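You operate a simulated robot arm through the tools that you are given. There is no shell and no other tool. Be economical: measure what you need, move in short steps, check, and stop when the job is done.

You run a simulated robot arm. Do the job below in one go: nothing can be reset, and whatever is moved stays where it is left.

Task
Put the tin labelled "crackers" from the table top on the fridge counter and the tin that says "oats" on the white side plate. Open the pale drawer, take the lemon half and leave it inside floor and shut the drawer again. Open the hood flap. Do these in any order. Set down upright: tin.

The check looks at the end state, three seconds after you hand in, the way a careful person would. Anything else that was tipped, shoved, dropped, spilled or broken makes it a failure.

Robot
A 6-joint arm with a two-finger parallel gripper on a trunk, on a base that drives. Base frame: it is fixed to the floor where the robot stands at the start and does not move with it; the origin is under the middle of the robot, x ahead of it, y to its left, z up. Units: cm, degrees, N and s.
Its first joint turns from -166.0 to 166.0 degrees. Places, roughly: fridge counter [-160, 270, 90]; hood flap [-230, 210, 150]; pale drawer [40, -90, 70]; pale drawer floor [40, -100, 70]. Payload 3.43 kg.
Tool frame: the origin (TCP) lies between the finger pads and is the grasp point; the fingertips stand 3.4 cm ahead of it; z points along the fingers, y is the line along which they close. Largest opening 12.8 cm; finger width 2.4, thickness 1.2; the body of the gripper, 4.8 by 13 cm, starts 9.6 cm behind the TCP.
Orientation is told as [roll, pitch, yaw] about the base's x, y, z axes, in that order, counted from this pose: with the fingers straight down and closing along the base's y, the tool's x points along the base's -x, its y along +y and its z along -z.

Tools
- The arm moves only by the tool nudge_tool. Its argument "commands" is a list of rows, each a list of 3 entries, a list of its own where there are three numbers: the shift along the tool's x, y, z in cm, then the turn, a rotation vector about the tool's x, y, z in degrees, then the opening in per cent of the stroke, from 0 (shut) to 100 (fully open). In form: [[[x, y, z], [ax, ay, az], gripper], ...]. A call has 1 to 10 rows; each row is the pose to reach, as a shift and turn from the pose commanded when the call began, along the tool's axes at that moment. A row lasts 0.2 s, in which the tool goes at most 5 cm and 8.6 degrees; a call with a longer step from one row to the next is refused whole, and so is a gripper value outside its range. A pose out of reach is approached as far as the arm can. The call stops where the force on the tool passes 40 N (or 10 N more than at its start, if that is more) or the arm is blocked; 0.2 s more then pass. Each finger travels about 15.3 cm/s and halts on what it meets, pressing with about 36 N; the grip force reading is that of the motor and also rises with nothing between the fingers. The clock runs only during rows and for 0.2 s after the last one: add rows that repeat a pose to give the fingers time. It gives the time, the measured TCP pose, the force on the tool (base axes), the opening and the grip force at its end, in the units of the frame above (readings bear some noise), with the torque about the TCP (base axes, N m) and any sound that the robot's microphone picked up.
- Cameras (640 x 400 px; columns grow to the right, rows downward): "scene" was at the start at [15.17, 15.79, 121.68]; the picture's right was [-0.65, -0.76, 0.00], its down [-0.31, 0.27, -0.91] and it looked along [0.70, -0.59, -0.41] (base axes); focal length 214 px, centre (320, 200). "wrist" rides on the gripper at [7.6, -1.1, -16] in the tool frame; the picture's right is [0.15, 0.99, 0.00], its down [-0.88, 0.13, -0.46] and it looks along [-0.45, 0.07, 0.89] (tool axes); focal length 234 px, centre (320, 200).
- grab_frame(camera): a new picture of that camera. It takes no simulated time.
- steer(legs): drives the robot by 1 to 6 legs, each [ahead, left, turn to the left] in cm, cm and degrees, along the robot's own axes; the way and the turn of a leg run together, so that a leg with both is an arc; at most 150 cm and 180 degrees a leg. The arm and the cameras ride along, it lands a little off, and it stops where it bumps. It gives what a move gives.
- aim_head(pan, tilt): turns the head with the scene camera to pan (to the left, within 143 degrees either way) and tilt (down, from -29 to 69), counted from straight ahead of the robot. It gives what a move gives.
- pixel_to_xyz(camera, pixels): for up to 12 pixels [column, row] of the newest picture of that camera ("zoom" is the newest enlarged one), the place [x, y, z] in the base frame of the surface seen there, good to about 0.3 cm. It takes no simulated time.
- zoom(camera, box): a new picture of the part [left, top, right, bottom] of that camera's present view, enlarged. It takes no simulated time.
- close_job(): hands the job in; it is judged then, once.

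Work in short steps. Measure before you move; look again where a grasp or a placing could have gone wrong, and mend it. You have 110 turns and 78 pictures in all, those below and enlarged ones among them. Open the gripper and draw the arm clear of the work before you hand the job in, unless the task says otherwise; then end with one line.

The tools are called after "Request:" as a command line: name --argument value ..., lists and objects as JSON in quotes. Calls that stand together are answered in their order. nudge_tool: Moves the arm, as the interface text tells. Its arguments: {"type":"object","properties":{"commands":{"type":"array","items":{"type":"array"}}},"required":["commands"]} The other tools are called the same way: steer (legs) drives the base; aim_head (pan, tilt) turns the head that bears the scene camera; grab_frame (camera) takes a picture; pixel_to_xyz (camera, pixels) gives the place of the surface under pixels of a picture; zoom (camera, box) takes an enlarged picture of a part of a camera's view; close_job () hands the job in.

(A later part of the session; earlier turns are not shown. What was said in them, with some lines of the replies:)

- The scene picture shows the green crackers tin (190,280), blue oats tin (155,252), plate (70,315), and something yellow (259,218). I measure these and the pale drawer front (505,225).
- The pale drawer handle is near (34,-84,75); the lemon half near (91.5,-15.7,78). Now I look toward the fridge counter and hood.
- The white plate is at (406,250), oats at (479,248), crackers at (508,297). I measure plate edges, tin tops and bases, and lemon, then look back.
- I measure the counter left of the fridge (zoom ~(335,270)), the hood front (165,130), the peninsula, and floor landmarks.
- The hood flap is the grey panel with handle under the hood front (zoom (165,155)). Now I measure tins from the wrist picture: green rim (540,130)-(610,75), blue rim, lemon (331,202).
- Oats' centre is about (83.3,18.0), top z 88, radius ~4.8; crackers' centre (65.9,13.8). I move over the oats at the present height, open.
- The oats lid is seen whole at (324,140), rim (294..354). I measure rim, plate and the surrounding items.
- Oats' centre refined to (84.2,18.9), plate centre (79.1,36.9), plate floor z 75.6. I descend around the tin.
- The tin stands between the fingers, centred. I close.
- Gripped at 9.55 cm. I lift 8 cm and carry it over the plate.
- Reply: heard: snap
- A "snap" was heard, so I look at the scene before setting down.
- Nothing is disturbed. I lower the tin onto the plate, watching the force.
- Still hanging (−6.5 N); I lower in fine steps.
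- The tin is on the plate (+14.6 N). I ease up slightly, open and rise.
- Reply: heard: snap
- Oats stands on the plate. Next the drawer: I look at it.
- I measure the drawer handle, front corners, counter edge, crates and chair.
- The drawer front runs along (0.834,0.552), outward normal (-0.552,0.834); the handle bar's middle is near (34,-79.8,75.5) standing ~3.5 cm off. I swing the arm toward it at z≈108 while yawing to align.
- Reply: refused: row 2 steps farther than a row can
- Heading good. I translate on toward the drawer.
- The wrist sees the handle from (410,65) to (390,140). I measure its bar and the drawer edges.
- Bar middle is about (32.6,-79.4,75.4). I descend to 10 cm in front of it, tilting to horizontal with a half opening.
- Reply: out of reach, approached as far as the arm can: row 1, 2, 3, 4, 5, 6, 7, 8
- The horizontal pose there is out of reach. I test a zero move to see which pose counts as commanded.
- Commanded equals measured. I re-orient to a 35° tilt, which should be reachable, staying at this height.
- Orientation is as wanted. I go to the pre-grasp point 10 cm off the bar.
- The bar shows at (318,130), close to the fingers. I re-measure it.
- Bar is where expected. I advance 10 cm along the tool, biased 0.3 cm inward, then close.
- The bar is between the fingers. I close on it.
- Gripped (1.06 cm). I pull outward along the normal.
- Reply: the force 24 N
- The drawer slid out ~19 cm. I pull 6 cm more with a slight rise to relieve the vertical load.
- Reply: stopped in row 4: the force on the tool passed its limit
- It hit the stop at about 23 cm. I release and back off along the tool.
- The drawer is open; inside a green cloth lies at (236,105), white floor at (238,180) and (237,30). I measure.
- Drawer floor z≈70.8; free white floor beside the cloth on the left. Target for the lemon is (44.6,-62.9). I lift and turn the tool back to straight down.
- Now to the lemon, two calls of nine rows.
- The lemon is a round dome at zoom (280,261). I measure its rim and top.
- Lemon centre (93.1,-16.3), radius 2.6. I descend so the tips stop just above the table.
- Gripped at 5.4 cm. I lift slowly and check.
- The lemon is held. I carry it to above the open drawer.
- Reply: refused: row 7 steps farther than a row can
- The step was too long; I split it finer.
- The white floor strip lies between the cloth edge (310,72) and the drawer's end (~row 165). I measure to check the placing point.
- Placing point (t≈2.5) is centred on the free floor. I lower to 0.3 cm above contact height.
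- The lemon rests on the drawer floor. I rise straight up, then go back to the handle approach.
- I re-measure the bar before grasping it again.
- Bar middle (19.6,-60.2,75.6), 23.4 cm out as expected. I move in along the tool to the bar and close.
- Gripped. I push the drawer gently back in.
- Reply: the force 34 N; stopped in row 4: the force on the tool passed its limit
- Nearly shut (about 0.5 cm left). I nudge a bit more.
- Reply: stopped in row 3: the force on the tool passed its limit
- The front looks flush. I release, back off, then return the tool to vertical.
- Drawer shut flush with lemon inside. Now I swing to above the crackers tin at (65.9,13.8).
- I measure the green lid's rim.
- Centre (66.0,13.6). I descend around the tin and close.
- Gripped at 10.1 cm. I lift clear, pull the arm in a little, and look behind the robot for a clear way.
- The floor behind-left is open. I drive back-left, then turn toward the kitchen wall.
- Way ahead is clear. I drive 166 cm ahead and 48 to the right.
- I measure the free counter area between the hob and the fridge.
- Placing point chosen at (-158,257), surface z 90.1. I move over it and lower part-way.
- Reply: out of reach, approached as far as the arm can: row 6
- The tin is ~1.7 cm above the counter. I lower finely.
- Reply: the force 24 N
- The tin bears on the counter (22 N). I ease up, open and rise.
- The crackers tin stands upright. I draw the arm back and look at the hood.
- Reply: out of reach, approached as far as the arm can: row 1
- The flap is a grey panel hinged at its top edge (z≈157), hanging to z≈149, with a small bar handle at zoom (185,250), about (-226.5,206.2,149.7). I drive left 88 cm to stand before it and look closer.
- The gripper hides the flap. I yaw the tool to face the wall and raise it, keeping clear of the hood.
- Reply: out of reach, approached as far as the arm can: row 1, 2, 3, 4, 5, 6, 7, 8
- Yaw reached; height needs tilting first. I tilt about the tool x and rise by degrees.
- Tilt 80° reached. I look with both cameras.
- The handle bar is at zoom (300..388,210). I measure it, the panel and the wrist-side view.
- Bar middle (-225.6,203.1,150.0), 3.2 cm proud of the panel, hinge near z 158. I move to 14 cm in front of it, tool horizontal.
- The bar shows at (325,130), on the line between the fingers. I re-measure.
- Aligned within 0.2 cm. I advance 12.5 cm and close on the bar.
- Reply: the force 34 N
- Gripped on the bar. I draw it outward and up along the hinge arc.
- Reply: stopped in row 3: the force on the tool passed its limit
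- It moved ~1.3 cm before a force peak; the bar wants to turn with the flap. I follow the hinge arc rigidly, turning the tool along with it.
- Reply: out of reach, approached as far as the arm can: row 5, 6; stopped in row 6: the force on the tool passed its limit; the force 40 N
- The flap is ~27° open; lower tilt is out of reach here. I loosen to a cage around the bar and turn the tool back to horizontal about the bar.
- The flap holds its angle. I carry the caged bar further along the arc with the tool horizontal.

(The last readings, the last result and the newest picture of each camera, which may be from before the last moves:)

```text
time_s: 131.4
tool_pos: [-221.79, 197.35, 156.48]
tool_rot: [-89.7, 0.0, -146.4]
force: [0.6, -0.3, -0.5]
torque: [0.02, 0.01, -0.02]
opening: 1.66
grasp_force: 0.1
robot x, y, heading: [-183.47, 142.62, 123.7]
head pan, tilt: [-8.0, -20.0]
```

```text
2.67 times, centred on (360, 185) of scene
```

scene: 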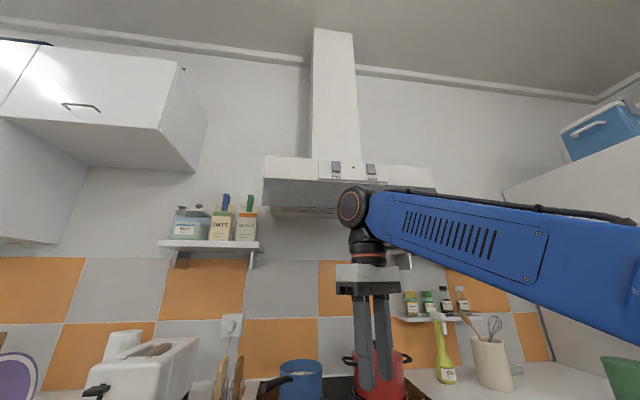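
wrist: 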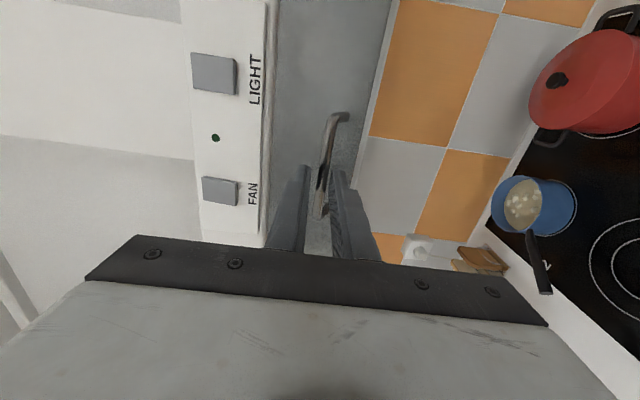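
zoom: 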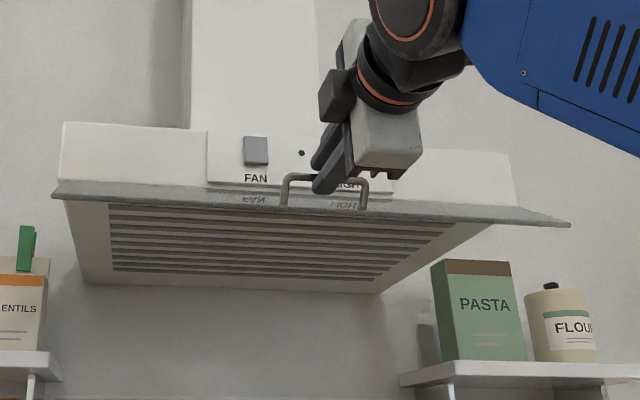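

About 60° open. I continue upward toward horizontal.

Request:
nudge_tool --commands '[[[0, -0.7, -0.1], [0, 0, 0], 13], [[0, -1.4, -0.17], [0, 0, 0], 13], [[0, -2.1, -0.17], [0, 0, 0], 13], [[0, -2.8, -0.1], [0, 0, 0], 13], [[0, -3.5, 0.0], [0, 0, 0], 13], [[0, -4.2, 0.2], [0, 0, 0], 13]]'

Request:
zoom --camera "scene" --box '[240, 110, 480, 260]'

```text
time_s: 132.6
tool_pos: [-221.93, 197.41, 159.31]
tool_rot: [-88.9, 0.1, -146.5]
force: [7.2, -9.7, -31.7]
torque: [-0.77, -0.53, -0.35]
opening: 3.47
grasp_force: 15.8
robot x, y, heading: [-183.88, 142.58, 123.7]
head pan, tilt: [-8.0, -20.0]
stopped in row 6: the force on the tool passed its limit (the readings are from after the stop); the commanded pose is now the measured one
```

```text
2.67 times, centred on (360, 185) of scene
```

zoom: 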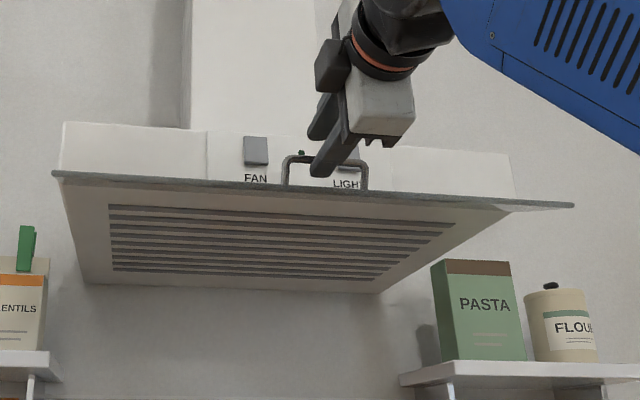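

The flap reached its stop, roughly 75–80° open. I ease down slightly and withdraw straight back.

Request:
nudge_tool --commands '[[[0, 0.3, 0], [0, 0, 0], 15], [[0, 0.6, 0], [0, 0, 0], 15], [[0, 0.6, -1.5], [0, 0, 0], 15], [[0, 0.6, -3.5], [0, 0, 0], 15], [[0, 0.6, -7], [0, 0, 0], 15], [[0, 0.6, -11], [0, 0, 0], 15], [[0, 0.6, -15], [0, 0, 0], 15]]'

Request:
zoom --camera "scene" --box '[240, 110, 480, 260]'

```text
time_s: 134.4
tool_pos: [-209.47, 189.06, 159.15]
tool_rot: [-89.2, 0.0, -159.1]
force: [0.7, -0.2, 0.1]
torque: [0.04, 0.0, 0.01]
opening: 1.91
grasp_force: 0.1
robot x, y, heading: [-183.48, 142.28, 123.7]
head pan, tilt: [-8.0, -20.0]
stopped in row 7: the arm was blocked; the commanded pose is now the measured one
```

```text
2.67 times, centred on (360, 185) of scene
```

zoom: 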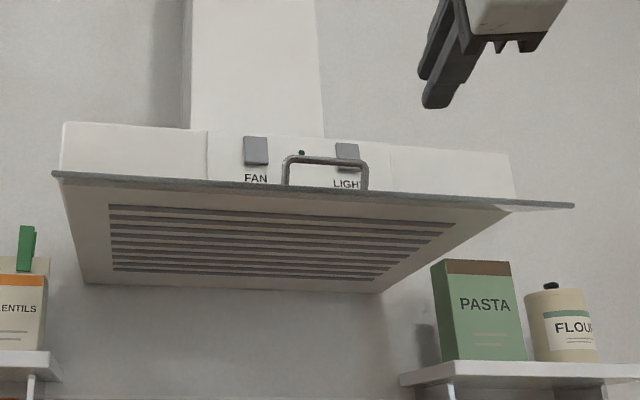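

The flap stays open. I drive back 30 cm to be clear, then check the flap and the crackers tin.

Request:
steer --legs '[[-35, 0, 0]]'

Request:
aim_head --pan -20 --tilt 0

Request:
grab_frame --camera "scene"

```text
time_s: 136.7
tool_pos: [-190.3, 159.89, 159.09]
tool_rot: [-89.2, 0.0, -159.0]
force: [-0.2, 0.4, 0.6]
torque: [0.02, 0.0, 0.03]
opening: 1.91
grasp_force: 0.0
robot x, y, heading: [-164.36, 113.08, 123.4]
head pan, tilt: [-8.0, -20.0]
```

```text
time_s: 137.5
tool_pos: [-190.31, 159.85, 159.03]
tool_rot: [-89.2, -0.1, -159.0]
force: [-1.4, 0.1, 0.2]
torque: [-0.05, -0.01, 0.01]
opening: 1.92
grasp_force: 0.1
robot x, y, heading: [-164.5, 113.31, 123.6]
head pan, tilt: [-20.0, 0.0]
```

```text
21 pictures are left
```

scene: 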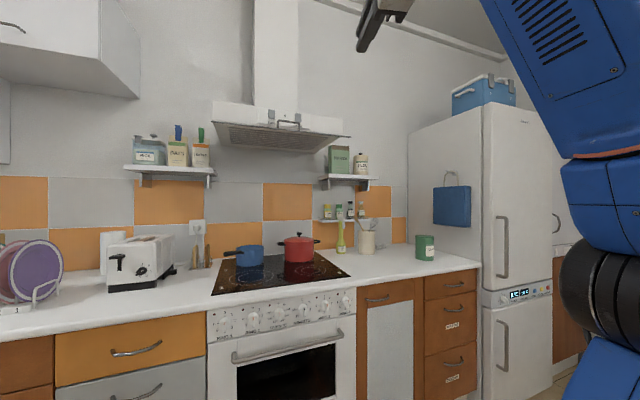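

Flap up and crackers tin upright on the counter. I open the gripper and look back at the table and drawer.

Request:
nudge_tool --commands '[[[0, 0, 0], [0, 0, 0], 50], [[0, 0, 0], [0, 0, 0], 100], [[0, 0, 0], [0, 0, 0], 100]]'

Request:
aim_head --pan -143 --tilt 12

Request:
grab_frame --camera "scene"

```text
time_s: 138.3
tool_pos: [-190.33, 159.79, 159.05]
tool_rot: [-89.2, 0.0, -159.1]
force: [0.6, -0.9, -0.2]
torque: [0.03, -0.01, -0.03]
opening: 12.78
grasp_force: 0.0
robot x, y, heading: [-164.2, 113.06, 123.6]
head pan, tilt: [-20.0, 0.0]
```

```text
time_s: 140.4
tool_pos: [-190.27, 159.86, 159.13]
tool_rot: [-89.1, 0.1, -159.0]
force: [-0.2, 0.2, -0.8]
torque: [0.0, 0.01, -0.01]
opening: 12.79
grasp_force: 0.0
robot x, y, heading: [-163.98, 112.84, 123.7]
head pan, tilt: [-143.0, 12.0]
```

```text
20 pictures are left
```

scene: 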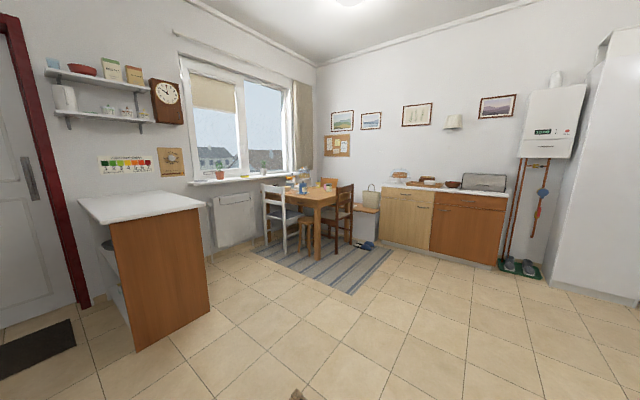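

Request:
zoom --camera "scene" --box '[250, 160, 442, 280]'

```text
3.33 times, centred on (346, 220) of scene
```

zoom: 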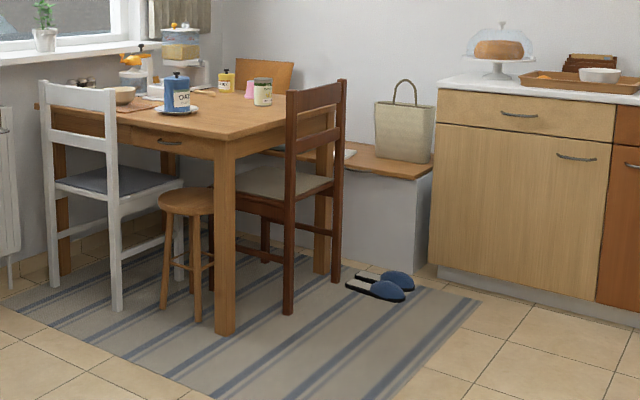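

The oats tin is upright on the plate, the drawer is shut, and nothing else has moved. I hand in.

Request:
close_job

```text
The job is handed in.
```

The whole job is done and handed in: crackers tin upright on the fridge counter, oats tin upright on the white plate, lemon half on the pale drawer's floor with the drawer shut, and the hood flap raised to its stop, roughly 75–80°.
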